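You operate a simulated robot arm through the tools that you are given. There is no shell and no other tool.

You are at the controls of a simulated two-armed robot. One attempt, no reset.

JOB
Hold the red bowl on the low table top steady with one hand, lift the ticket card out of it with the other and set it down on the low table top. Set down upright: ticket card.

The check looks at the end state, three seconds after you hand in, the way a careful person would. Anything else that was tipped, shoved, dropped, spilled or broken makes it a failure.

ROBOT AND FRAMES
Two 7-joint arms with two-finger parallel grippers on one trunk, on a base that moves. Base frame: it is fixed to the floor where the robot stands at the start and does not move with it; the origin is under the middle of the robot, x ahead of it, y to its left, z up; the surface under the hand at the start is at about z = 0.77. Lengths are in m, angles in rad, forces in N, time in s.
The left shoulder is at the start at [0.11, 0.169, 1.411], the right one opposite. With the tool pointing down near the work surface each hand reaches from about 0.4 to 0.72 m from the robot's upright axis, wherever it stands, measured 20 degrees to its own side. Places, roughly: low table top [0.5, 0.7, 0.8]. Payload 1.57 kg a hand.
The TCP of each hand is the grasp point between the finger pads, 0.03 m short of the fingertips. In the tool frame z runs along the fingers and y along their closing line. Largest opening 0.08 m; finger width 0.017, thickness 0.012; the body of the gripper, 0.04 by 0.082 m, starts 0.08 m behind the TCP.
Orientation is told as [roll, pitch, yaw] about the base's x, y, z axes, in that order, counted from this pose: with the fingers straight down and closing along the base's y, the tool's x points along the base's -x, its y along +y and its z along -z.

CONTROLS
- The arms move only by the tool servo_tool. It takes "left_steps", "right_steps" or both (then of equal length, played together; a hand with none holds still); each is text: rows parted by semicolons, each of 6 numbers parted by spaces: the shift along the tool's x, y, z in units of 300 mm (1.0 is 300 mm), then the turn, a rotation vector about the tool's x, y, z in units of 120 degrees (1.0 is 120 degrees). In form: dx dy dz wx wy wz; .... A call has 1 to 20 rows; each row is the pose to reach, as a shift and turn from the pose commanded when the call began, along the tool's axes at that moment. "left_hand" and "right_hand" are, for a hand that has rows, the finger opening in m, from 0 to 0.08, set as the call begins (left out, the last holds). A call with a number of a shift or a turn outside -1 to 1 is refused whole. A row lasts 0.2 s, in which the tool goes at most 0.05 m and 0.15 rad; a call with a longer step from one row to the next is refused whole, and so is a gripper value outside its range. A pose out of reach is approached as far as the arm can. The call stops where the force on the tool passes 40 N (or 10 N more than at its start, if that is more) or the arm is blocked; 0.2 s more then pass. Each finger travels about 0.072 m/s and halts on what it meets, pressing with about 42 N; the grip force reading is that of the motor and also rises with nothing between the fingers. The clock runs only during rows and for 0.2 s after the last one: add rows that repeat a pose to give the fingers time. It gives the time, the measured TCP pose, the force on the tool (base axes), the opening and the grip force at its end, in the units of the frame above (readings bear some noise), with the torque about the TCP (base axes, N m) and any sound that the robot's microphone picked up.
- Cameras (640 x 400 px; columns grow to the right, rows downward): "scene" is now at [0.1594, 0.0112, 1.6019]; the picture's right is [-0.04, -1.00, 0.00], its down [-0.72, 0.03, -0.69] and it looks along [0.69, -0.03, -0.73] (base axes); focal length 254 px, centre (320, 200). "left" rides on the left gripper at [0.072, 0.007, -0.122] in its tool frame; the picture's right is [-0.09, 1.00, 0.00], its down [-0.84, -0.08, -0.54] and it looks along [-0.54, -0.05, 0.84] (tool axes); focal length 238 px, centre (320, 200). "right" rides on the right gripper at [0.072, -0.007, -0.122] in its tool frame; the picture's right is [0.09, 1.00, 0.00], its down [-0.84, 0.08, -0.54] and it looks along [-0.54, 0.05, 0.84] (tool axes); focal length 238 px, centre (320, 200). There is no depth. A picture from a camera that has moved, and an enlarged one, comes with that camera's place and axes in the base frame and with its lens. The place of the scene camera against the robot may be out by one fixed shift of up to 0.025 m in any direction.
- grab_frame(camera): a new picture of that camera. It takes no simulated time.
- move_column(by): slides the trunk up (or, below 0, down) by that many m; the arms and the scene camera ride with it, the base frame stays. It gives what a move gives, with no picture.
- base_move(legs): drives the robot by 1 to 6 legs, each [ahead, left, turn to the left] in m, m and rad, along the robot's own axes; the way and the turn of a leg run together, so that a leg with both is an arc; at most 1.5 m and 3.142 rad a leg. The arms and the cameras ride along, it lands a little off, and it stops where it bumps. It gives what a move gives.
- pan_tilt(pan, tilt): turns the head with the scene camera to pan (to the left, within 1.501 rad either way) and tilt (down, from -0.506 to 1.204), counted from straight ahead of the robot. It gives what a move gives.
- enlarge(camera, box): a new picture of the part [left, top, right, bottom] of that camera's present view, enlarged. It takes no simulated time.
- hand_in(): hands the job in; it is judged then, once.

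Places have to be worked out from the pictures, the camera data and where the tool is seen. Open the grippers and draw the arms clear of the work before you hand the job in, unless the task says otherwise.

The tools are called by a JSON object that holds its "name" and its "arguments". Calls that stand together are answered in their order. servo_tool: Moves the arms, as the interface text tells. Its arguments: {"type":"object","properties":{"left_steps":{"type":"string"},"left_hand":{"type":"number"},"right_steps":{"type":"string"},"right_hand":{"type":"number"}},"required":[]} The other tools are called the same way: move_column (by) moves the trunk up or down; base_move (legs) drives the base; pan_tilt (pan, tilt) turns the head that bears the scene camera; grab_frame (camera) takes a picture; enlarge (camera, box) takes an enlarged picture of a part of a camera's view; hand_in () hands the job in.

At the start:

```text
t: 0.0
left_tcp_pos: [0.6055, 0.3751, 1.0903]
left_tcp_rot: [0.0, 0.001, 0.001]
left_wrist_force: [0.0, -0.1, -0.7]
left_moment: [-0.02, 0.0, 0.01]
left_gripper_width: 0.0798
left_grasp_force: 0.0
right_tcp_pos: [0.6816, -0.2077, 1.1417]
right_tcp_rot: [0.0, -0.001, 0.0]
right_wrist_force: [0.5, 0.7, 0.1]
right_moment: [-0.04, 0.03, 0.02]
right_gripper_width: 0.08
right_grasp_force: 0.0
trunk travel left (down, up): [-0.725, 0.165]
robot x, y, heading: [0.0003, 0.0022, 0.001]
head pan, tilt (commanded): [-0.038, 0.812]
```

scene: 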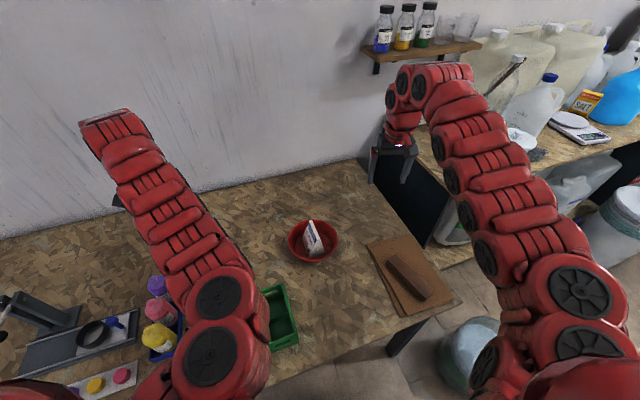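
right: 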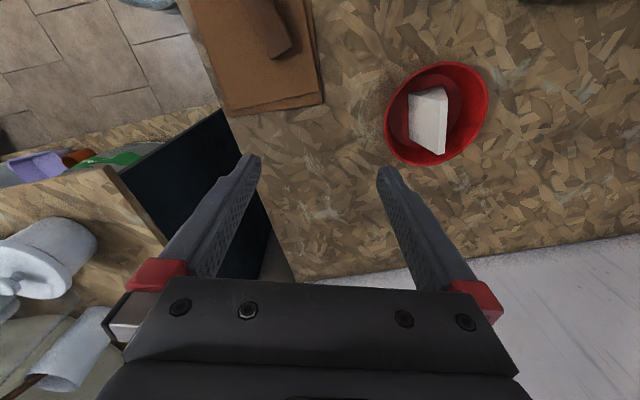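
left: 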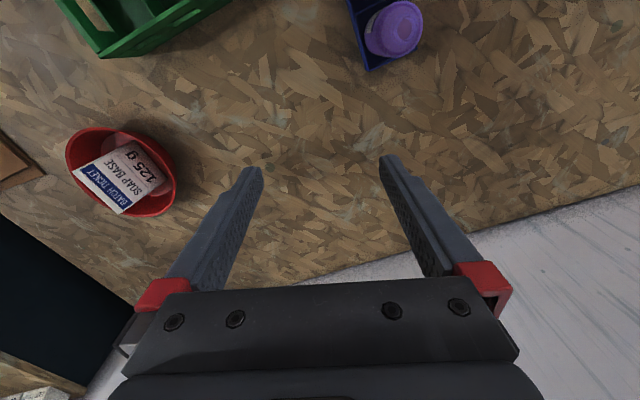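

I'll look more closely at the bowl and the card in it before I move anything.

{"name": "enlarge", "arguments": {"camera": "scene", "box": [240, 180, 400, 280]}}

{"name": "enlarge", "arguments": {"camera": "right", "box": [360, 40, 520, 180]}}

{"name": "enlarge", "arguments": {"camera": "left", "box": [40, 100, 200, 240]}}

```text
4.00 times, centred on (320, 230) of scene
camera zoom: at [0.1594, 0.0112, 1.6019], right [-0.04, -1.0, 0.0], down [-0.72, 0.03, -0.69], along [0.69, -0.03, -0.73], focal length 1017 px, centre (320, 80)
```

zoom: 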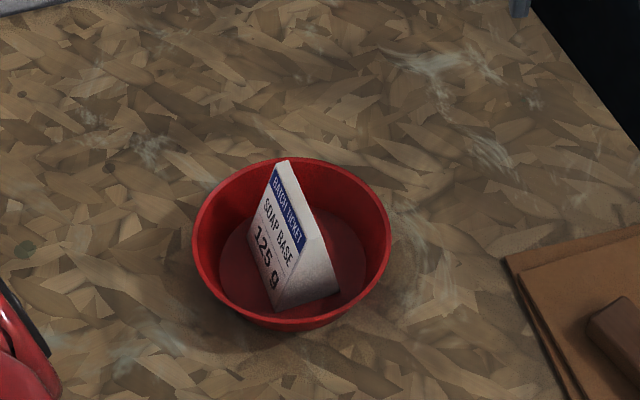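

```text
2.86 times, centred on (440, 110) of right
camera zoom: at [0.6089, -0.2153, 1.2629], right [-0.09, 1.0, 0.0], down [0.84, 0.08, 0.54], along [0.54, 0.05, -0.84], focal length 681 px, centre (-23, 457)
```

zoom: 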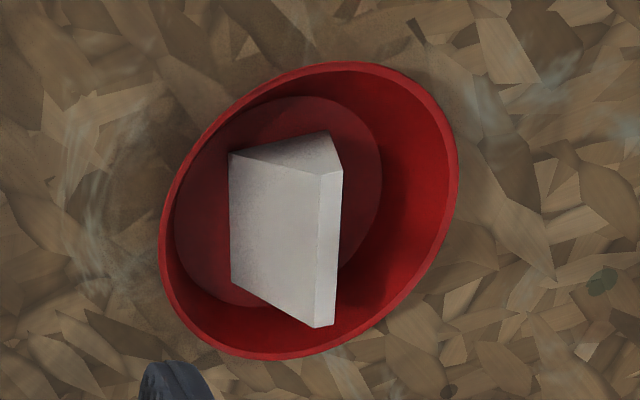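

```text
2.86 times, centred on (120, 170) of left
camera zoom: at [0.5337, 0.3811, 1.2128], right [0.09, 1.0, 0.0], down [0.84, -0.08, 0.54], along [0.54, -0.05, -0.84], focal length 681 px, centre (891, 286)
```

zoom: 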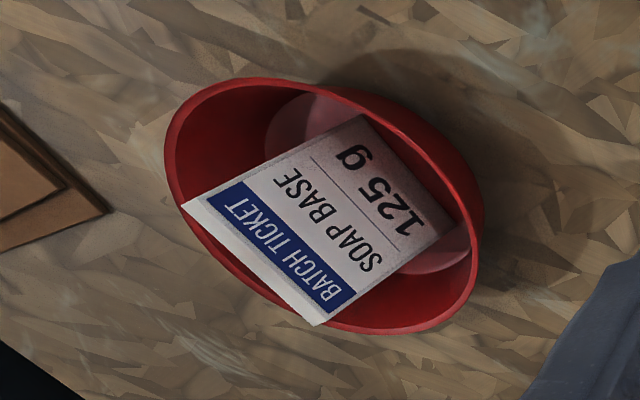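

From the two wrist views the card looks like a wedge. Its base is about 65 mm wide at z≈0.776 and its top about 12 mm wide at z≈0.88. The top edge runs from about (0.66,-0.02) to (0.74,0.01), and the bowl is centred near (0.69,0). I'll lower the trunk a little so both arms reach better, then look from closer in.

{"name": "move_column", "arguments": {"by": -0.12}}

```text
t: 1.5
left_tcp_pos: [0.604, 0.3741, 0.9707]
left_tcp_rot: [-0.001, 0.0, -0.001]
left_wrist_force: [-0.2, 0.0, -0.1]
left_moment: [0.0, -0.01, -0.02]
left_gripper_width: 0.0802
left_grasp_force: 0.1
right_tcp_pos: [0.6804, -0.2073, 1.0223]
right_tcp_rot: [0.0, -0.001, 0.001]
right_wrist_force: [-0.3, 0.1, 0.1]
right_moment: [0.02, -0.05, -0.01]
right_gripper_width: 0.0801
right_grasp_force: 0.1
trunk travel left (down, up): [-0.605, 0.285]
robot x, y, heading: [0.0002, -0.0032, -0.004]
head pan, tilt (commanded): [-0.038, 0.812]
```

Trunk is down. I'll draw both hands back toward the robot and inward so each wrist camera looks straight at the bowl.

{"name": "servo_tool", "arguments": {"left_steps": "0.0426 -0.1494 -0.02 0 0 0; 0.0852 -0.2988 -0.04 0 0 0; 0.1278 -0.4482 -0.06 0 0 0; 0.1704 -0.5976 -0.08 0 0 0; 0.213 -0.747 -0.1 0 0 0; 0.213 -0.747 -0.1 0 0 0", "right_steps": "0.0934 0.0714 0 0 0 0; 0.1868 0.1428 0 0 0 0; 0.2802 0.2142 0 0 0 0; 0.3736 0.2856 0 0 0 0; 0.467 0.357 0 0 0 0; 0.467 0.357 0 0 0 0"}}

```text
t: 2.9
left_tcp_pos: [0.6162, 0.108, 1.0257]
left_tcp_rot: [0.007, 0.003, 0.001]
left_wrist_force: [-1.0, -0.7, 0.4]
left_moment: [0.14, -0.06, 0.0]
left_gripper_width: 0.08
left_grasp_force: 0.0
left hand out of reach, approached as far as the arm can: row 1, 2, 3, 4, 5, 6
right_tcp_pos: [0.6138, -0.0977, 1.0256]
right_tcp_rot: [0.012, -0.004, -0.003]
right_wrist_force: [-1.0, -1.6, -0.8]
right_moment: [0.18, -0.08, 0.0]
right_gripper_width: 0.0801
right_grasp_force: 0.1
right hand out of reach, approached as far as the arm can: row 3, 4, 5, 6
trunk travel left (down, up): [-0.605, 0.285]
robot x, y, heading: [-0.0001, 0.0028, 0.0]
head pan, tilt (commanded): [-0.038, 0.812]
```

Neither hand could come that close to the robot at this height, so both stopped near x≈0.615. I'll see what the cameras show from here.

{"name": "grab_frame", "arguments": {"camera": "right"}}

{"name": "grab_frame", "arguments": {"camera": "left"}}

{"name": "grab_frame", "arguments": {"camera": "scene"}}

```text
taken
camera right: at [0.5419, -0.1058, 1.1474], right [-0.09, 1.0, 0.01], down [0.83, 0.07, 0.55], along [0.54, 0.06, -0.84], focal length 238 px, centre (320, 200)
```

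right: 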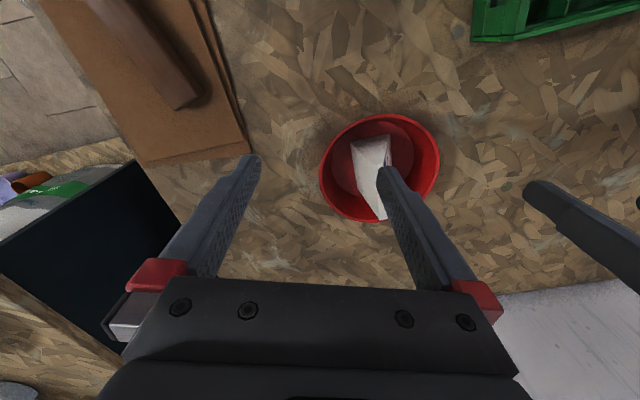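

```text
taken
camera left: at [0.5458, 0.1133, 1.1475], right [0.09, 1.0, 0.01], down [0.84, -0.08, 0.54], along [0.54, -0.04, -0.84], focal length 238 px, centre (320, 200)
```

left: 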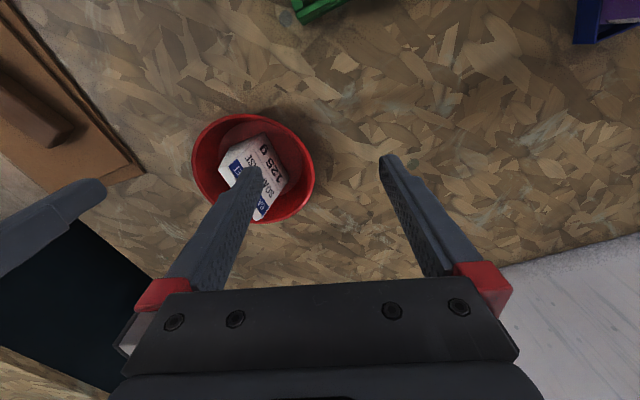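

```text
taken
camera scene: at [0.1558, -0.001, 1.4824], right [-0.04, -1.0, -0.01], down [-0.72, 0.03, -0.69], along [0.69, -0.02, -0.72], focal length 254 px, centre (320, 200)
```

scene: 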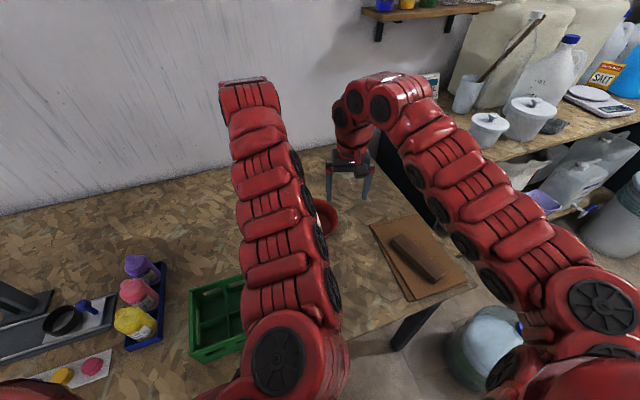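

Both wrist cameras agree: the bowl rim is centred near (0.69, 0.00), with a radius of about 0.09 and z≈0.82. I'll enlarge the bowl to gauge its wall slope and the room between card and wall.

{"name": "enlarge", "arguments": {"camera": "right", "box": [300, 95, 460, 235]}}

{"name": "enlarge", "arguments": {"camera": "left", "box": [175, 95, 335, 235]}}

```text
2.86 times, centred on (380, 165) of right
camera zoom: at [0.5419, -0.1058, 1.1474], right [-0.09, 1.0, 0.01], down [0.83, 0.07, 0.55], along [0.54, 0.06, -0.84], focal length 681 px, centre (149, 300)
```

zoom: 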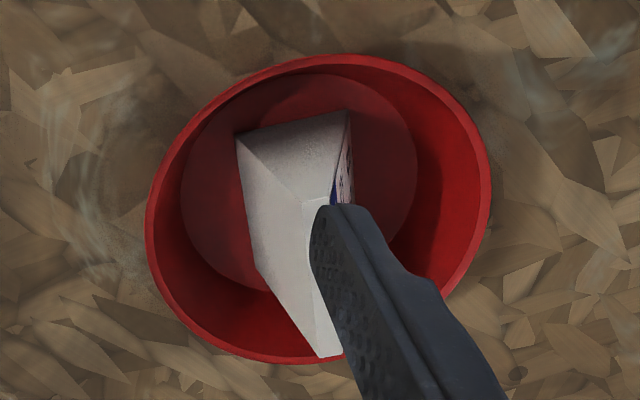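

```text
2.86 times, centred on (255, 165) of left
camera zoom: at [0.5458, 0.1133, 1.1475], right [0.09, 1.0, 0.01], down [0.84, -0.08, 0.54], along [0.54, -0.04, -0.84], focal length 681 px, centre (506, 300)
```

zoom: 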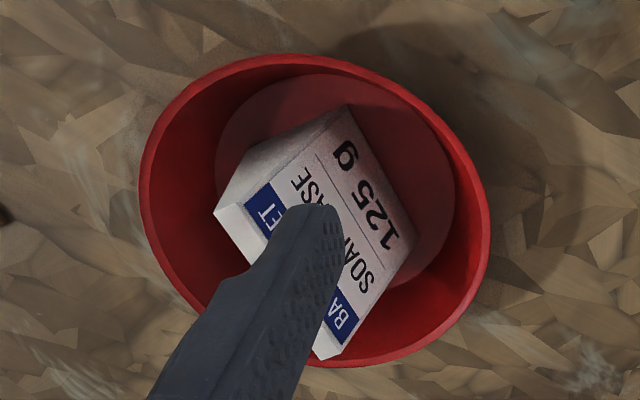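

Floor radius is about 0.066 and rim radius about 0.09, so the wall leans out about 25°. The card's top is centred near (0.700,-0.005,0.875), with its long axis turned about +18°. I'll run a no-op row to check what pose is now commanded after the clipped move.

{"name": "servo_tool", "arguments": {"left_steps": "0 0 0 0 0 0", "right_steps": "0 0 0 0 0 0"}}

```text
t: 3.3
left_tcp_pos: [0.6198, 0.1177, 1.0215]
left_tcp_rot: [0.0, 0.005, 0.002]
left_wrist_force: [0.5, 0.0, -0.4]
left_moment: [0.0, 0.04, 0.01]
left_gripper_width: 0.0802
left_grasp_force: 0.0
right_tcp_pos: [0.6161, -0.0874, 1.0251]
right_tcp_rot: [-0.001, 0.0, 0.0]
right_wrist_force: [0.2, 0.7, -0.4]
right_moment: [0.01, 0.01, -0.04]
right_gripper_width: 0.0799
right_grasp_force: 0.0
trunk travel left (down, up): [-0.605, 0.285]
robot x, y, heading: [0.0012, 0.0027, 0.001]
head pan, tilt (commanded): [-0.038, 0.812]
```

The clipped pose is what's held, and there's no reach flag now. I'll tilt the right hand about 25° to match the bowl's wall and bring it to a standoff 0.10 m back along the wall from the right-hand rim point (0.693,-0.087,0.82), fingers opened 0.05.

{"name": "servo_tool", "arguments": {"right_steps": "-0.043 -0.024 0.061 -0.0347 0 0; -0.086 -0.048 0.122 -0.0694 0 0; -0.129 -0.073 0.184 -0.1042 0 0; -0.171 -0.097 0.245 -0.1389 0 0; -0.214 -0.121 0.306 -0.1736 0 0; -0.257 -0.145 0.367 -0.2083 0 0; -0.257 -0.145 0.367 -0.2083 0 0", "right_hand": 0.05}}

```text
t: 4.9
left_tcp_pos: [0.6191, 0.1169, 1.0217]
left_tcp_rot: [0.0, 0.003, 0.0]
left_wrist_force: [0.5, 0.6, 0.5]
left_moment: [-0.02, -0.01, -0.03]
left_gripper_width: 0.08
left_grasp_force: 0.1
right_tcp_pos: [0.6914, -0.1312, 0.918]
right_tcp_rot: [0.436, -0.001, 0.0]
right_wrist_force: [0.3, 0.8, 0.1]
right_moment: [0.01, -0.05, -0.04]
right_gripper_width: 0.0501
right_grasp_force: 0.1
trunk travel left (down, up): [-0.605, 0.285]
robot x, y, heading: [-0.0019, 0.0011, 0.002]
head pan, tilt (commanded): [-0.038, 0.812]
```

The standoff was reached exactly with the tilt in place. I'll check how the fingers line up with the rim before I come down.

{"name": "grab_frame", "arguments": {"camera": "right"}}

{"name": "grab_frame", "arguments": {"camera": "left"}}

{"name": "grab_frame", "arguments": {"camera": "scene"}}

```text
taken
camera right: at [0.6191, -0.1904, 1.0245], right [-0.09, 0.9, 0.42], down [0.84, -0.16, 0.52], along [0.54, 0.4, -0.74], focal length 238 px, centre (320, 200)
```

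right: 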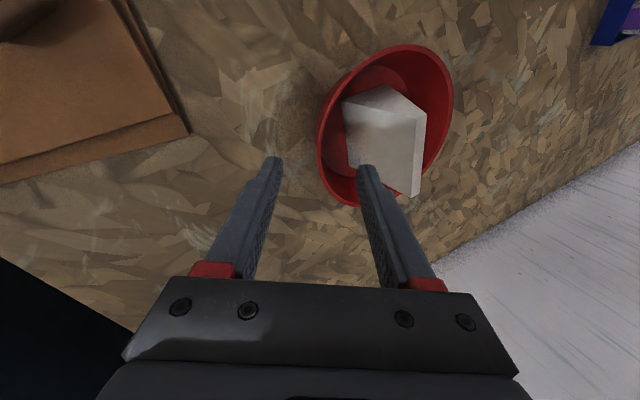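

```text
taken
camera left: at [0.5482, 0.1228, 1.1448], right [0.09, 1.0, 0.0], down [0.84, -0.08, 0.54], along [0.54, -0.05, -0.84], focal length 238 px, centre (320, 200)
```

left: 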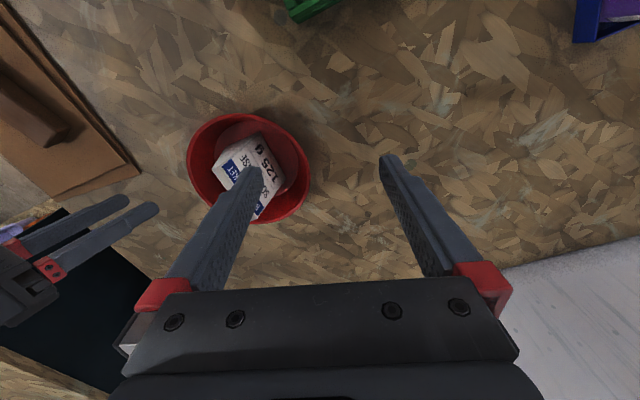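

```text
taken
camera scene: at [0.1587, 0.0112, 1.482], right [-0.04, -1.0, 0.0], down [-0.72, 0.03, -0.69], along [0.69, -0.03, -0.73], focal length 254 px, centre (320, 200)
```

scene: 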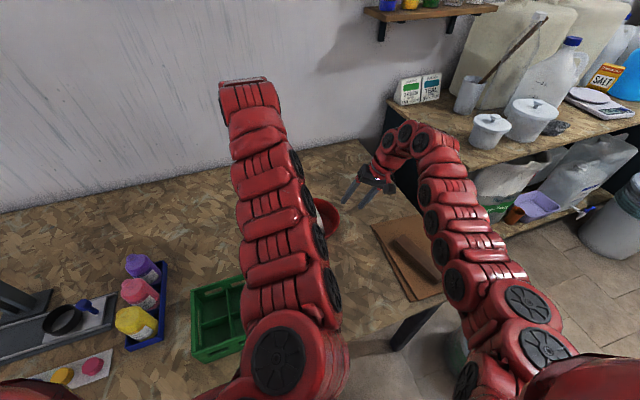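

{"name": "enlarge", "arguments": {"camera": "right", "box": [260, 40, 420, 220]}}

```text
2.22 times, centred on (340, 130) of right
camera zoom: at [0.6191, -0.1904, 1.0245], right [-0.09, 0.9, 0.42], down [0.84, -0.16, 0.52], along [0.54, 0.4, -0.74], focal length 530 px, centre (276, 356)
```

zoom: 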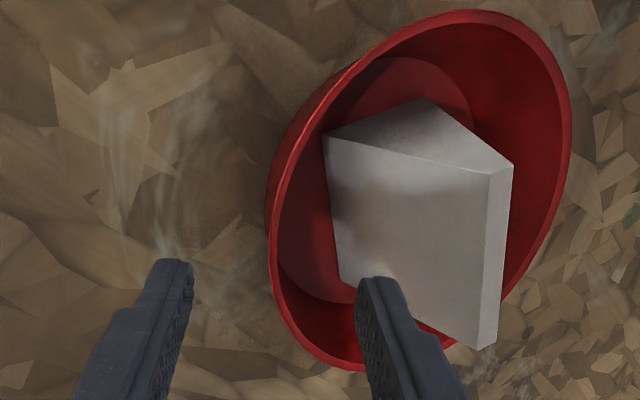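

The rim's right edge sits midway between the two fingers in the view, and the wall is seen nearly edge-on. I'll advance 0.10 m along the fingers so they straddle the wall.

{"name": "servo_tool", "arguments": {"right_steps": "0 0 0.08 0 0 0; 0 0 0.16 0 0 0; 0 0 0.22 0 0 0; 0 0 0.28 0 0 0; 0 0 0.333 0 0 0; 0 0 0.333 0 0 0"}}

```text
t: 6.3
left_tcp_pos: [0.6185, 0.1157, 1.0218]
left_tcp_rot: [-0.001, 0.004, 0.001]
left_wrist_force: [0.6, 0.7, 0.4]
left_moment: [0.01, 0.01, -0.04]
left_gripper_width: 0.0798
left_grasp_force: 0.0
right_tcp_pos: [0.6906, -0.0896, 0.8279]
right_tcp_rot: [0.436, -0.001, -0.001]
right_wrist_force: [-0.4, 0.0, -0.3]
right_moment: [-0.01, -0.01, -0.01]
right_gripper_width: 0.05
right_grasp_force: 0.0
trunk travel left (down, up): [-0.605, 0.285]
robot x, y, heading: [-0.0002, 0.0034, -0.004]
head pan, tilt (commanded): [-0.038, 0.812]
```

No contact so far. I'll check where the wall sits between the fingers.

{"name": "enlarge", "arguments": {"camera": "right", "box": [220, 60, 420, 240]}}

{"name": "enlarge", "arguments": {"camera": "left", "box": [100, 90, 320, 240]}}

```text
2.22 times, centred on (320, 150) of right
camera zoom: at [0.6193, -0.1477, 0.9342], right [-0.09, 0.9, 0.42], down [0.84, -0.16, 0.52], along [0.54, 0.4, -0.74], focal length 530 px, centre (320, 311)
```

zoom: 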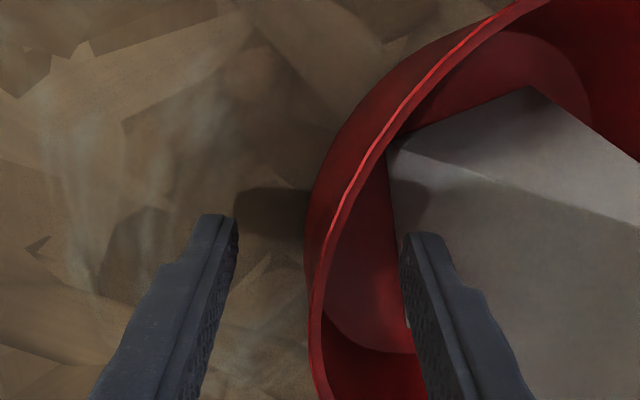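

```text
2.67 times, centred on (210, 165) of left
camera zoom: at [0.5485, 0.1226, 1.1446], right [0.09, 1.0, 0.0], down [0.84, -0.08, 0.54], along [0.54, -0.05, -0.84], focal length 636 px, centre (613, 293)
```

zoom: 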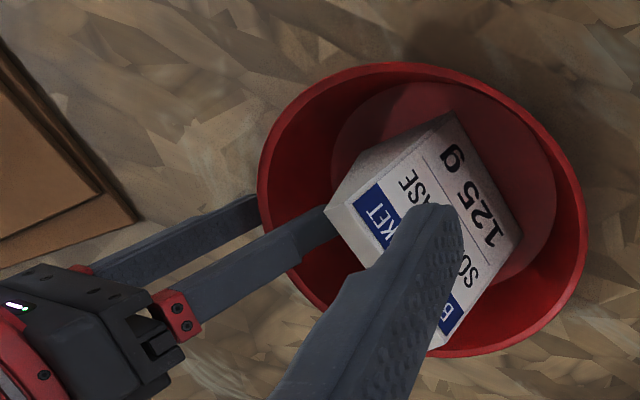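

The wall sits centred between the fingers to within about 1 mm. I'll close most of the way first to check the centring before I pinch.

{"name": "servo_tool", "arguments": {"right_steps": "0 0 0 0 0 0; 0 0 0 0 0 0; 0 0 0 0 0 0", "right_hand": 0.014}}

{"name": "enlarge", "arguments": {"camera": "right", "box": [220, 60, 420, 240]}}

```text
t: 7.1
left_tcp_pos: [0.62, 0.1162, 1.022]
left_tcp_rot: [0.0, 0.003, -0.001]
left_wrist_force: [0.2, -0.1, 0.4]
left_moment: [-0.03, 0.02, 0.03]
left_gripper_width: 0.08
left_grasp_force: 0.0
right_tcp_pos: [0.6909, -0.0893, 0.828]
right_tcp_rot: [0.436, -0.001, -0.001]
right_wrist_force: [-0.7, -0.5, 0.3]
right_moment: [0.03, 0.02, 0.0]
right_gripper_width: 0.0139
right_grasp_force: 0.1
trunk travel left (down, up): [-0.605, 0.285]
robot x, y, heading: [-0.0021, 0.0005, -0.006]
head pan, tilt (commanded): [-0.038, 0.812]
```

```text
2.22 times, centred on (320, 150) of right
camera zoom: at [0.6194, -0.1476, 0.9341], right [-0.09, 0.9, 0.42], down [0.84, -0.16, 0.52], along [0.54, 0.4, -0.74], focal length 530 px, centre (320, 311)
```

zoom: 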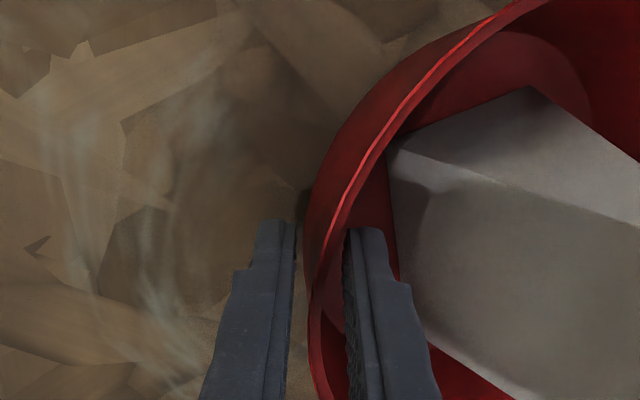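

The fingers are evenly spaced either side of the wall with no contact yet. I'll close fully on the wall now.

{"name": "servo_tool", "arguments": {"right_steps": "0 0 0 0 0 0; 0 0 0 0 0 0; 0 0 0 0 0 0", "right_hand": 0.0}}

{"name": "enlarge", "arguments": {"camera": "right", "box": [220, 60, 420, 240]}}

{"name": "enlarge", "arguments": {"camera": "left", "box": [100, 90, 320, 240]}}

```text
t: 7.9
left_tcp_pos: [0.6191, 0.1164, 1.0219]
left_tcp_rot: [-0.001, 0.003, 0.0]
left_wrist_force: [0.2, 0.2, -1.4]
left_moment: [0.01, 0.04, -0.03]
left_gripper_width: 0.0801
left_grasp_force: 0.1
right_tcp_pos: [0.6903, -0.0891, 0.8281]
right_tcp_rot: [0.437, -0.003, 0.002]
right_wrist_force: [0.9, 1.8, 6.2]
right_moment: [0.22, 0.19, -0.09]
right_gripper_width: 0.003
right_grasp_force: 23.6
trunk travel left (down, up): [-0.605, 0.285]
robot x, y, heading: [-0.0013, -0.0008, 0.001]
head pan, tilt (commanded): [-0.038, 0.812]
```

```text
2.22 times, centred on (320, 150) of right
camera zoom: at [0.6192, -0.1473, 0.9347], right [-0.09, 0.9, 0.42], down [0.84, -0.16, 0.52], along [0.54, 0.4, -0.74], focal length 530 px, centre (320, 311)
```

zoom: 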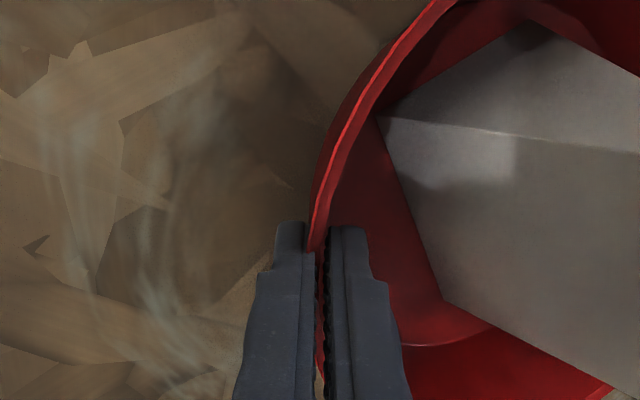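

```text
2.67 times, centred on (210, 165) of left
camera zoom: at [0.5482, 0.123, 1.1448], right [0.09, 1.0, 0.0], down [0.84, -0.08, 0.54], along [0.54, -0.05, -0.84], focal length 636 px, centre (613, 293)
```

zoom: 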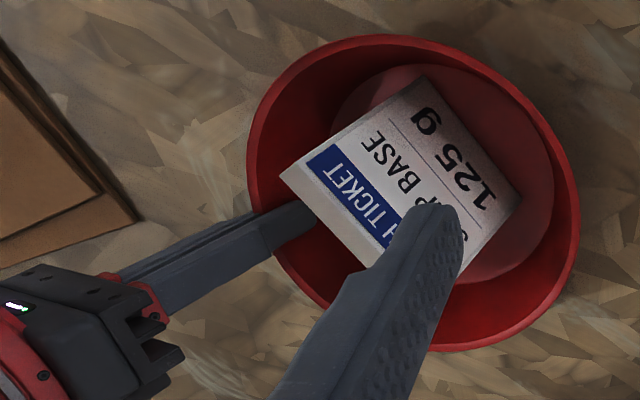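

The grip holds at 0.003 m and 24 N, but the bowl seems to have shifted and perhaps tilted a little as the pads bedded on it. I'll check carefully from all the cameras.

{"name": "grab_frame", "arguments": {"camera": "left"}}

{"name": "grab_frame", "arguments": {"camera": "right"}}

{"name": "enlarge", "arguments": {"camera": "scene", "box": [290, 150, 410, 250]}}

```text
taken
camera left: at [0.5482, 0.123, 1.1448], right [0.09, 1.0, 0.0], down [0.84, -0.08, 0.54], along [0.54, -0.05, -0.84], focal length 238 px, centre (320, 200)
```

left: 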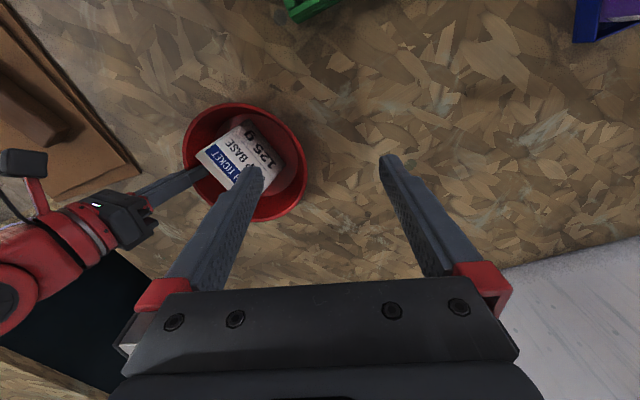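

```text
taken
camera right: at [0.6192, -0.1473, 0.9347], right [-0.09, 0.9, 0.42], down [0.84, -0.16, 0.52], along [0.54, 0.4, -0.74], focal length 238 px, centre (320, 200)
```

right: 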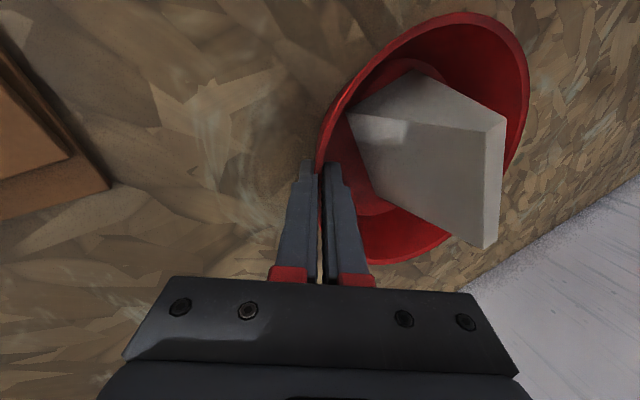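

```text
4.00 times, centred on (350, 200) of scene
camera zoom: at [0.1588, 0.0114, 1.482], right [-0.04, -1.0, 0.0], down [-0.72, 0.03, -0.69], along [0.69, -0.03, -0.73], focal length 1017 px, centre (200, 200)
```

zoom: 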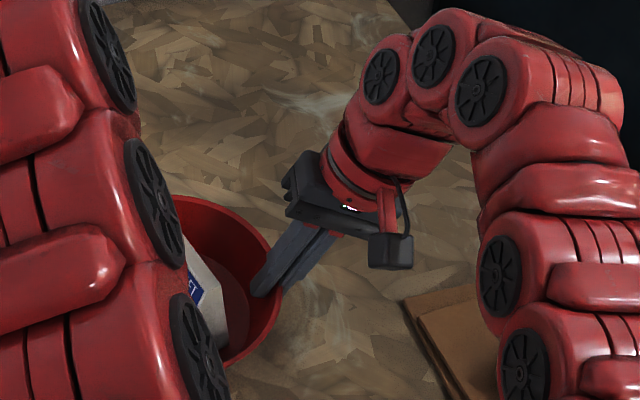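

{"name": "enlarge", "arguments": {"camera": "right", "box": [310, 0, 550, 270]}}

{"name": "enlarge", "arguments": {"camera": "left", "box": [170, 90, 320, 230]}}

```text
1.48 times, centred on (430, 135) of right
camera zoom: at [0.6192, -0.1473, 0.9347], right [-0.09, 0.9, 0.42], down [0.84, -0.16, 0.52], along [0.54, 0.4, -0.74], focal length 353 px, centre (157, 296)
```

zoom: 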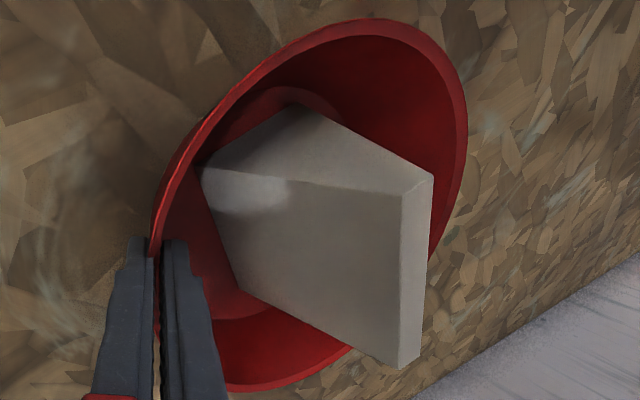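

```text
2.86 times, centred on (245, 160) of left
camera zoom: at [0.5482, 0.123, 1.1448], right [0.09, 1.0, 0.0], down [0.84, -0.08, 0.54], along [0.54, -0.05, -0.84], focal length 681 px, centre (534, 314)
```

zoom: 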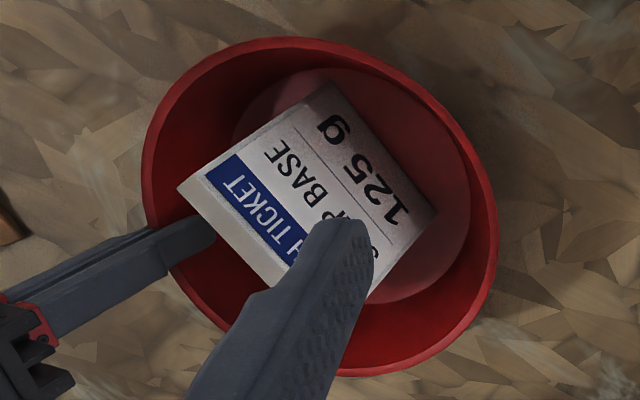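

From triangulation, the bowl turned and slid about 11 mm toward me, and its far side lifted about 4–6° as the pads bedded in. My grip point was slightly off the tangent; the true centre was nearer x≈0.702. I'll move the left hand aside so the scene camera can see the bowl before I correct it.

{"name": "servo_tool", "arguments": {"left_steps": "0 0.15 0 0 0 0; 0 0.3 0 0 0 0; 0 0.45 0 0 0 0; 0 0.6 0 0 0 0; 0 0.6 0 0 0 0"}}

{"name": "grab_frame", "arguments": {"camera": "scene"}}

{"name": "grab_frame", "arguments": {"camera": "left"}}

```text
t: 9.1
left_tcp_pos: [0.6173, 0.2903, 1.023]
left_tcp_rot: [0.0, -0.001, -0.001]
left_wrist_force: [0.5, 0.0, -0.2]
left_moment: [0.01, 0.0, -0.04]
left_gripper_width: 0.08
left_grasp_force: 0.1
left hand out of reach, approached as far as the arm can: row 1, 2
right_tcp_pos: [0.6903, -0.0894, 0.828]
right_tcp_rot: [0.439, 0.001, 0.0]
right_wrist_force: [0.0, 0.1, 6.9]
right_moment: [0.24, 0.34, 0.02]
right_gripper_width: 0.0028
right_grasp_force: 23.7
trunk travel left (down, up): [-0.605, 0.285]
robot x, y, heading: [-0.0031, -0.0034, 0.003]
head pan, tilt (commanded): [-0.038, 0.812]
```

```text
taken
camera scene: at [0.1587, 0.0104, 1.482], right [-0.04, -1.0, 0.0], down [-0.72, 0.03, -0.69], along [0.69, -0.03, -0.73], focal length 254 px, centre (320, 200)
```

scene: 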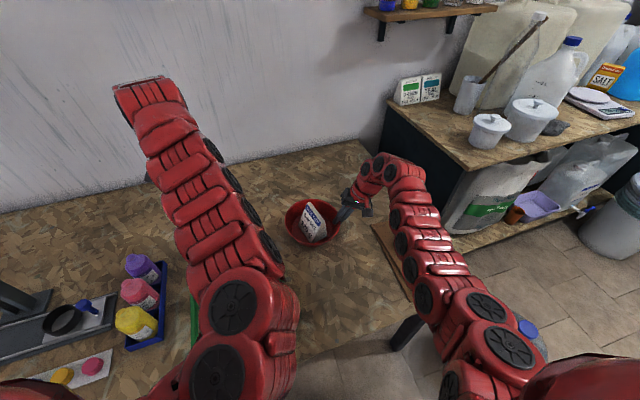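

```text
taken
camera left: at [0.5459, 0.2972, 1.1451], right [0.09, 1.0, 0.0], down [0.84, -0.08, 0.54], along [0.54, -0.05, -0.84], focal length 238 px, centre (320, 200)
```

left: 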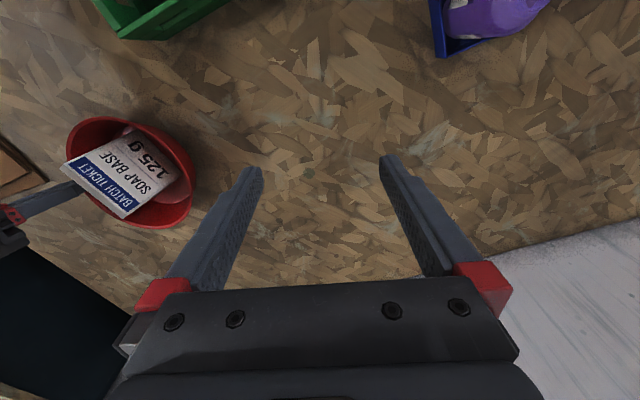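

{"name": "enlarge", "arguments": {"camera": "scene", "box": [265, 180, 375, 260]}}

{"name": "enlarge", "arguments": {"camera": "left", "box": [40, 100, 220, 250]}}

```text
5.00 times, centred on (320, 220) of scene
camera zoom: at [0.1587, 0.0104, 1.482], right [-0.04, -1.0, 0.0], down [-0.72, 0.03, -0.69], along [0.69, -0.03, -0.73], focal length 1271 px, centre (320, 100)
```

zoom: 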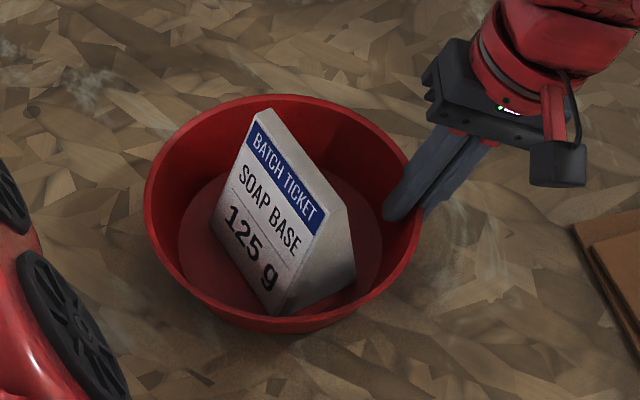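

```text
2.67 times, centred on (130, 175) of left
camera zoom: at [0.5459, 0.2972, 1.1451], right [0.09, 1.0, 0.0], down [0.84, -0.08, 0.54], along [0.54, -0.05, -0.84], focal length 636 px, centre (827, 267)
```

zoom: 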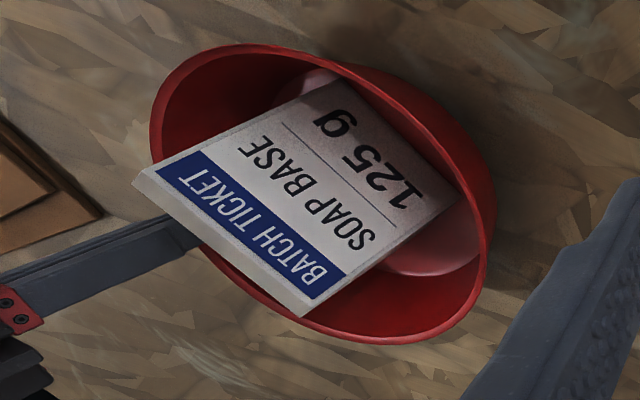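

The bowl's far-left side is raised roughly 6°. The wrist torque puts the table contact near (0.64,-0.05), which fits that. I'll rotate the gripped bowl gently back to level about that contact.

{"name": "servo_tool", "arguments": {"right_steps": "-0.0036 0.0035 0.0016 0.0095 0.0081 0.0038; -0.0072 0.007 0.0033 0.0191 0.0163 0.0076; -0.0107 0.0104 0.0049 0.0287 0.0244 0.0113; -0.0143 0.0139 0.0065 0.0382 0.0325 0.0151; -0.0143 0.0139 0.0065 0.0382 0.0325 0.0151"}}

{"name": "enlarge", "arguments": {"camera": "scene", "box": [265, 180, 375, 260]}}

{"name": "enlarge", "arguments": {"camera": "left", "box": [40, 100, 220, 250]}}

```text
t: 10.3
left_tcp_pos: [0.6173, 0.2896, 1.023]
left_tcp_rot: [0.0, 0.0, 0.001]
left_wrist_force: [0.3, -0.3, 0.5]
left_moment: [-0.02, -0.01, 0.01]
left_gripper_width: 0.0798
left_grasp_force: 0.0
right_tcp_pos: [0.6946, -0.0854, 0.8284]
right_tcp_rot: [0.356, 0.074, -0.003]
right_wrist_force: [1.5, -2.7, 10.4]
right_moment: [0.48, -0.59, -0.16]
right_gripper_width: 0.0029
right_grasp_force: 24.0
trunk travel left (down, up): [-0.605, 0.285]
robot x, y, heading: [0.0023, -0.001, -0.001]
head pan, tilt (commanded): [-0.038, 0.812]
```

```text
5.00 times, centred on (320, 220) of scene
camera zoom: at [0.1581, 0.0107, 1.482], right [-0.04, -1.0, 0.0], down [-0.72, 0.03, -0.69], along [0.69, -0.03, -0.72], focal length 1271 px, centre (320, 100)
```

zoom: 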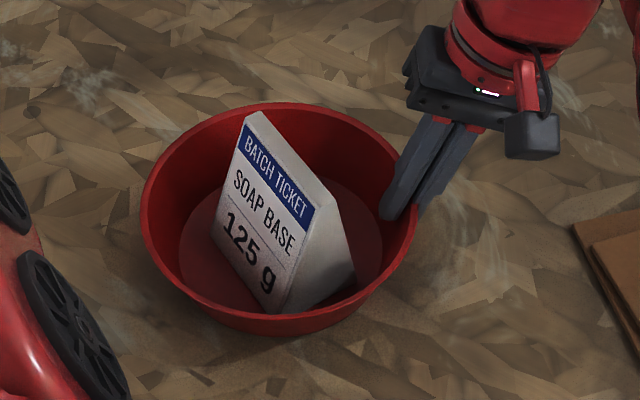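

```text
2.67 times, centred on (130, 175) of left
camera zoom: at [0.5455, 0.2969, 1.1453], right [0.09, 1.0, 0.0], down [0.84, -0.08, 0.54], along [0.54, -0.05, -0.84], focal length 636 px, centre (827, 267)
```

zoom: 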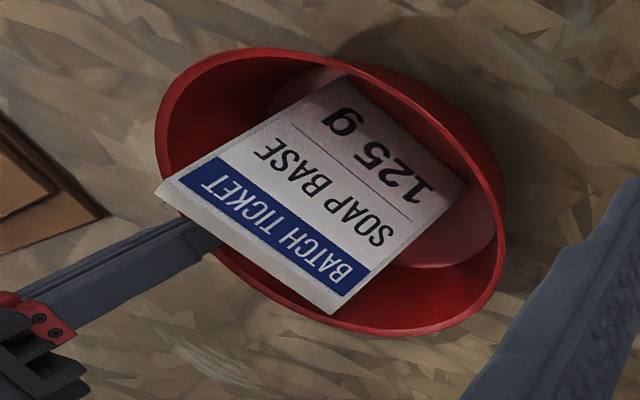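

The bowl is nearly level now. The contact force of 10 N has moved to the far-right edge, so I slightly over-pitched. I'll trim back a touch and ease the downward press.

{"name": "servo_tool", "arguments": {"right_steps": "0.002 0.003 -0.001 0.007 -0.0046 -0.0011; 0.004 0.0063 -0.002 0.0143 -0.0093 -0.0023; 0.004 0.0063 -0.002 0.0143 -0.0093 -0.0023; 0.004 0.0063 -0.002 0.0143 -0.0093 -0.0023"}}

{"name": "enlarge", "arguments": {"camera": "scene", "box": [265, 180, 375, 260]}}

{"name": "enlarge", "arguments": {"camera": "right", "box": [220, 0, 540, 270]}}

```text
t: 11.3
left_tcp_pos: [0.6157, 0.2903, 1.0239]
left_tcp_rot: [-0.001, 0.001, 0.0]
left_wrist_force: [0.7, -0.4, 0.4]
left_moment: [-0.04, -0.01, 0.01]
left_gripper_width: 0.0798
left_grasp_force: 0.1
right_tcp_pos: [0.6927, -0.0837, 0.828]
right_tcp_rot: [0.325, 0.055, -0.006]
right_wrist_force: [-1.5, -2.8, 6.3]
right_moment: [0.59, 0.6, 0.24]
right_gripper_width: 0.0032
right_grasp_force: 24.2
trunk travel left (down, up): [-0.605, 0.285]
robot x, y, heading: [-0.0013, 0.002, 0.002]
head pan, tilt (commanded): [-0.038, 0.812]
```

```text
5.00 times, centred on (320, 220) of scene
camera zoom: at [0.1583, 0.0109, 1.482], right [-0.04, -1.0, 0.0], down [-0.72, 0.03, -0.69], along [0.69, -0.03, -0.72], focal length 1271 px, centre (320, 100)
```

zoom: 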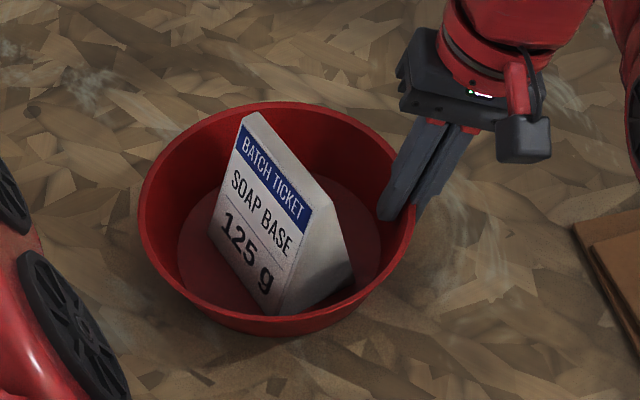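

```text
1.48 times, centred on (380, 135) of right
camera zoom: at [0.6274, -0.1293, 0.9452], right [-0.07, 0.94, 0.32], down [0.86, -0.1, 0.49], along [0.5, 0.31, -0.81], focal length 353 px, centre (231, 296)
```

zoom: 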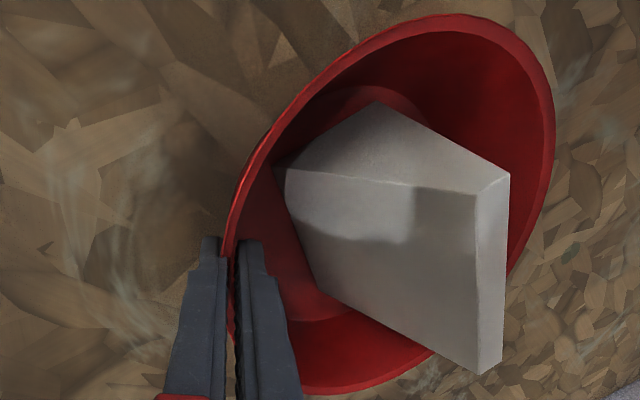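

The contact has moved to the near-left, so the bowl is within about 1° of level. I'll go back half of that last trim so it sits flat.

{"name": "servo_tool", "arguments": {"right_steps": "-0.0023 -0.0033 0.0015 -0.0057 0.0047 0.0012; -0.0023 -0.0033 0.0015 -0.0057 0.0047 0.0012; -0.0023 -0.0033 0.0015 -0.0057 0.0047 0.0012"}}

{"name": "grab_frame", "arguments": {"camera": "scene"}}

{"name": "enlarge", "arguments": {"camera": "left", "box": [40, 100, 220, 250]}}

{"name": "enlarge", "arguments": {"camera": "scene", "box": [265, 180, 375, 260]}}

```text
t: 12.1
left_tcp_pos: [0.6173, 0.291, 1.0221]
left_tcp_rot: [0.001, 0.001, -0.001]
left_wrist_force: [0.0, -0.1, 0.0]
left_moment: [-0.02, -0.03, 0.01]
left_gripper_width: 0.0802
left_grasp_force: 0.0
right_tcp_pos: [0.6941, -0.0826, 0.8281]
right_tcp_rot: [0.339, 0.065, -0.003]
right_wrist_force: [-1.1, 0.8, 3.3]
right_moment: [0.63, 0.11, 0.03]
right_gripper_width: 0.0032
right_grasp_force: 24.0
trunk travel left (down, up): [-0.605, 0.285]
robot x, y, heading: [-0.0004, -0.0032, 0.001]
head pan, tilt (commanded): [-0.038, 0.812]
```

```text
taken
camera scene: at [0.1589, 0.0113, 1.4819], right [-0.04, -1.0, 0.0], down [-0.72, 0.03, -0.69], along [0.69, -0.03, -0.73], focal length 254 px, centre (320, 200)
```

scene: 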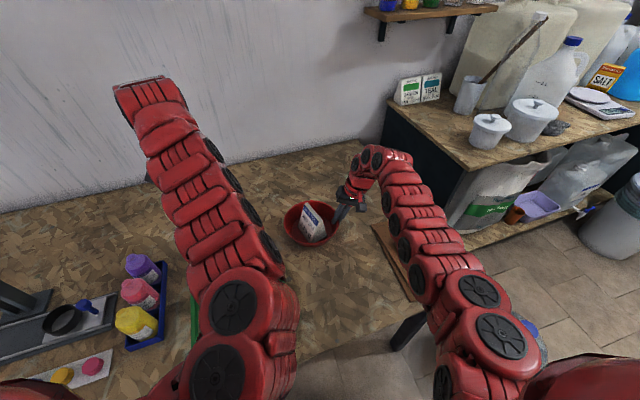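

```text
2.67 times, centred on (130, 175) of left
camera zoom: at [0.546, 0.2976, 1.1448], right [0.09, 1.0, 0.0], down [0.84, -0.08, 0.54], along [0.54, -0.05, -0.84], focal length 636 px, centre (827, 267)
```

zoom: 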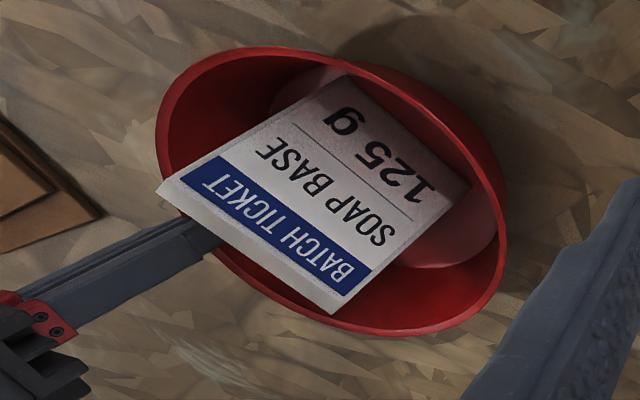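

```text
5.00 times, centred on (320, 220) of scene
camera zoom: at [0.1589, 0.0113, 1.4819], right [-0.04, -1.0, 0.0], down [-0.72, 0.03, -0.69], along [0.69, -0.03, -0.73], focal length 1271 px, centre (320, 100)
```

zoom: 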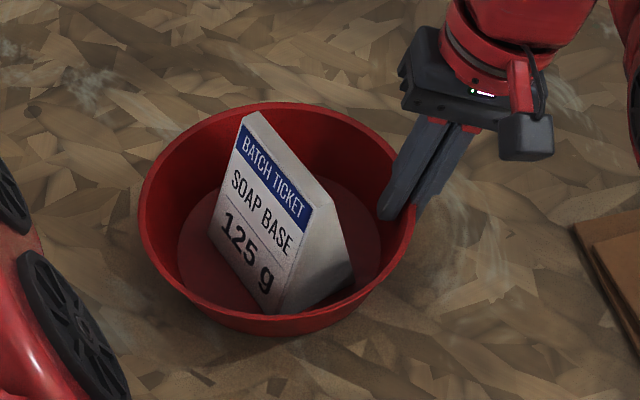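

The bowl is now level and held, with only about 3 N of press. Next I'll measure the card's pose precisely from the left and right cameras for the left-hand grasp.

{"name": "enlarge", "arguments": {"camera": "left", "box": [70, 110, 190, 200]}}

{"name": "enlarge", "arguments": {"camera": "right", "box": [290, 20, 510, 260]}}

{"name": "enlarge", "arguments": {"camera": "scene", "box": [290, 195, 350, 245]}}

```text
4.44 times, centred on (130, 155) of left
camera zoom: at [0.546, 0.2976, 1.1448], right [0.09, 1.0, 0.0], down [0.84, -0.08, 0.54], along [0.54, -0.05, -0.84], focal length 1059 px, centre (1164, 400)
```

zoom: 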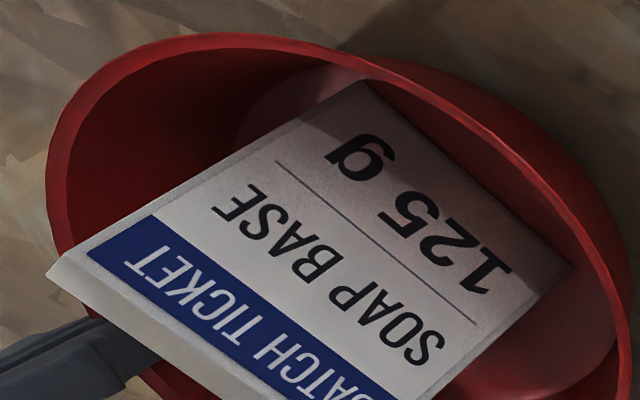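

```text
1.67 times, centred on (400, 140) of right
camera zoom: at [0.6296, -0.1307, 0.9445], right [-0.07, 0.94, 0.34], down [0.87, -0.11, 0.48], along [0.49, 0.32, -0.81], focal length 397 px, centre (187, 300)
```

zoom: 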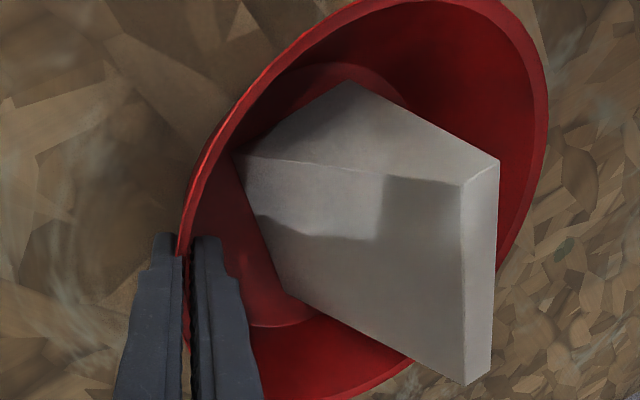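

```text
8.00 times, centred on (320, 220) of scene
camera zoom: at [0.1589, 0.0113, 1.4819], right [-0.04, -1.0, 0.0], down [-0.72, 0.03, -0.69], along [0.69, -0.03, -0.73], focal length 2034 px, centre (320, 40)
```

zoom: 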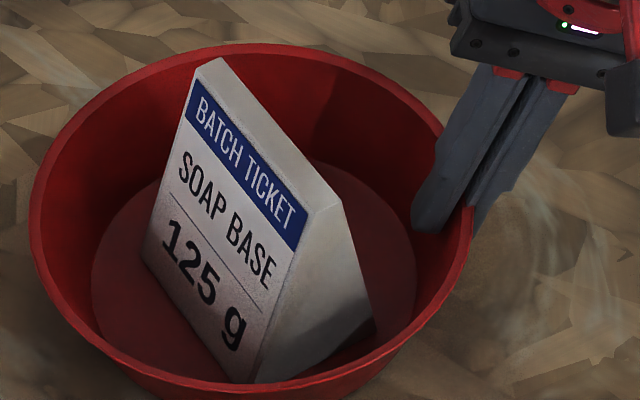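

Triangulating both wrist views, the card's top runs from about (0.646,-0.026) to (0.723,0.020) at z≈0.874, so its long axis is at about 31°, and its base is centred near (0.681,0.004). I'll bring the left hand above it, yawed 31°, with the fingers wide open.

{"name": "servo_tool", "arguments": {"left_steps": "-0.025 -0.12 0 -0.0 0 -0.0326; -0.055 -0.24 0 0 0 -0.0652; -0.083 -0.36 0.01 0 0 -0.0978; -0.11 -0.48 0.02 0 0 -0.1304; -0.138 -0.6 0.03 0 0 -0.163; -0.165 -0.73 0.04 0 0 -0.1956; -0.193 -0.85 0.05 0 0 -0.2282; -0.22 -0.97 0.06 0 0 -0.2607; -0.22 -0.97 0.06 0 0 -0.2607", "left_hand": 0.08}}

{"name": "grab_frame", "arguments": {"camera": "left"}}

{"name": "grab_frame", "arguments": {"camera": "scene"}}

{"name": "grab_frame", "arguments": {"camera": "right"}}

```text
t: 14.1
left_tcp_pos: [0.6845, 0.0016, 1.0083]
left_tcp_rot: [-0.002, -0.002, 0.548]
left_wrist_force: [-0.6, 0.3, -0.3]
left_moment: [0.01, 0.0, 0.02]
left_gripper_width: 0.0798
left_grasp_force: 0.0
right_tcp_pos: [0.6934, -0.0838, 0.8288]
right_tcp_rot: [0.339, 0.063, -0.006]
right_wrist_force: [0.2, 0.2, 3.9]
right_moment: [0.65, 0.03, 0.02]
right_gripper_width: 0.003
right_grasp_force: 24.0
trunk travel left (down, up): [-0.605, 0.285]
robot x, y, heading: [0.0026, 0.0019, -0.004]
head pan, tilt (commanded): [-0.038, 0.812]
```

```text
taken
camera left: at [0.6201, -0.0302, 1.1301], right [-0.44, 0.9, 0.0], down [0.75, 0.37, 0.54], along [0.49, 0.24, -0.84], focal length 238 px, centre (320, 200)
```

left: 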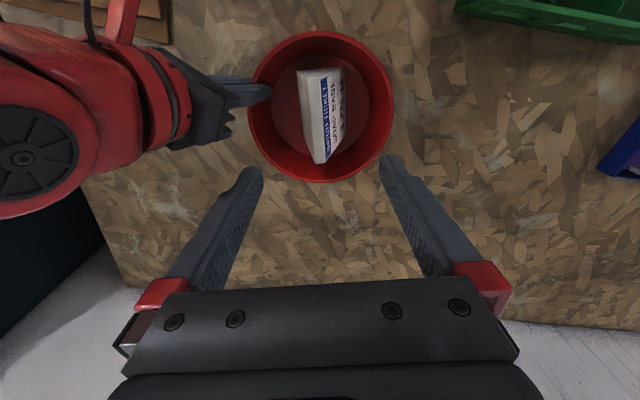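

```text
taken
camera scene: at [0.1586, 0.0112, 1.482], right [-0.04, -1.0, 0.0], down [-0.72, 0.03, -0.69], along [0.69, -0.03, -0.72], focal length 254 px, centre (320, 200)
```

scene: 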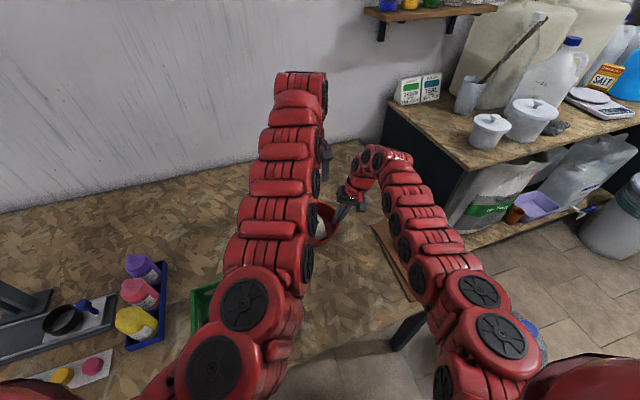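

```text
taken
camera right: at [0.6295, -0.1313, 0.9446], right [-0.07, 0.94, 0.34], down [0.87, -0.11, 0.48], along [0.49, 0.32, -0.81], focal length 238 px, centre (320, 200)
```

right: 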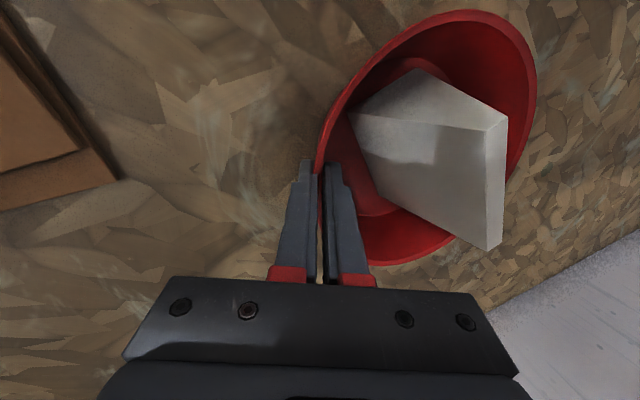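

The left hand is above the card and the right hand's hold is steady. I'll zoom in to check finger alignment with the card's top edge before I descend.

{"name": "enlarge", "arguments": {"camera": "left", "box": [230, 20, 410, 200]}}

```text
2.22 times, centred on (320, 110) of left
camera zoom: at [0.6201, -0.0302, 1.1301], right [-0.44, 0.9, 0.0], down [0.75, 0.37, 0.54], along [0.49, 0.24, -0.84], focal length 530 px, centre (320, 400)
```

zoom: 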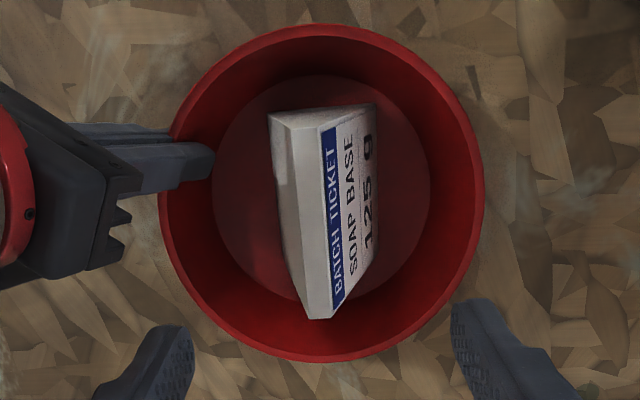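

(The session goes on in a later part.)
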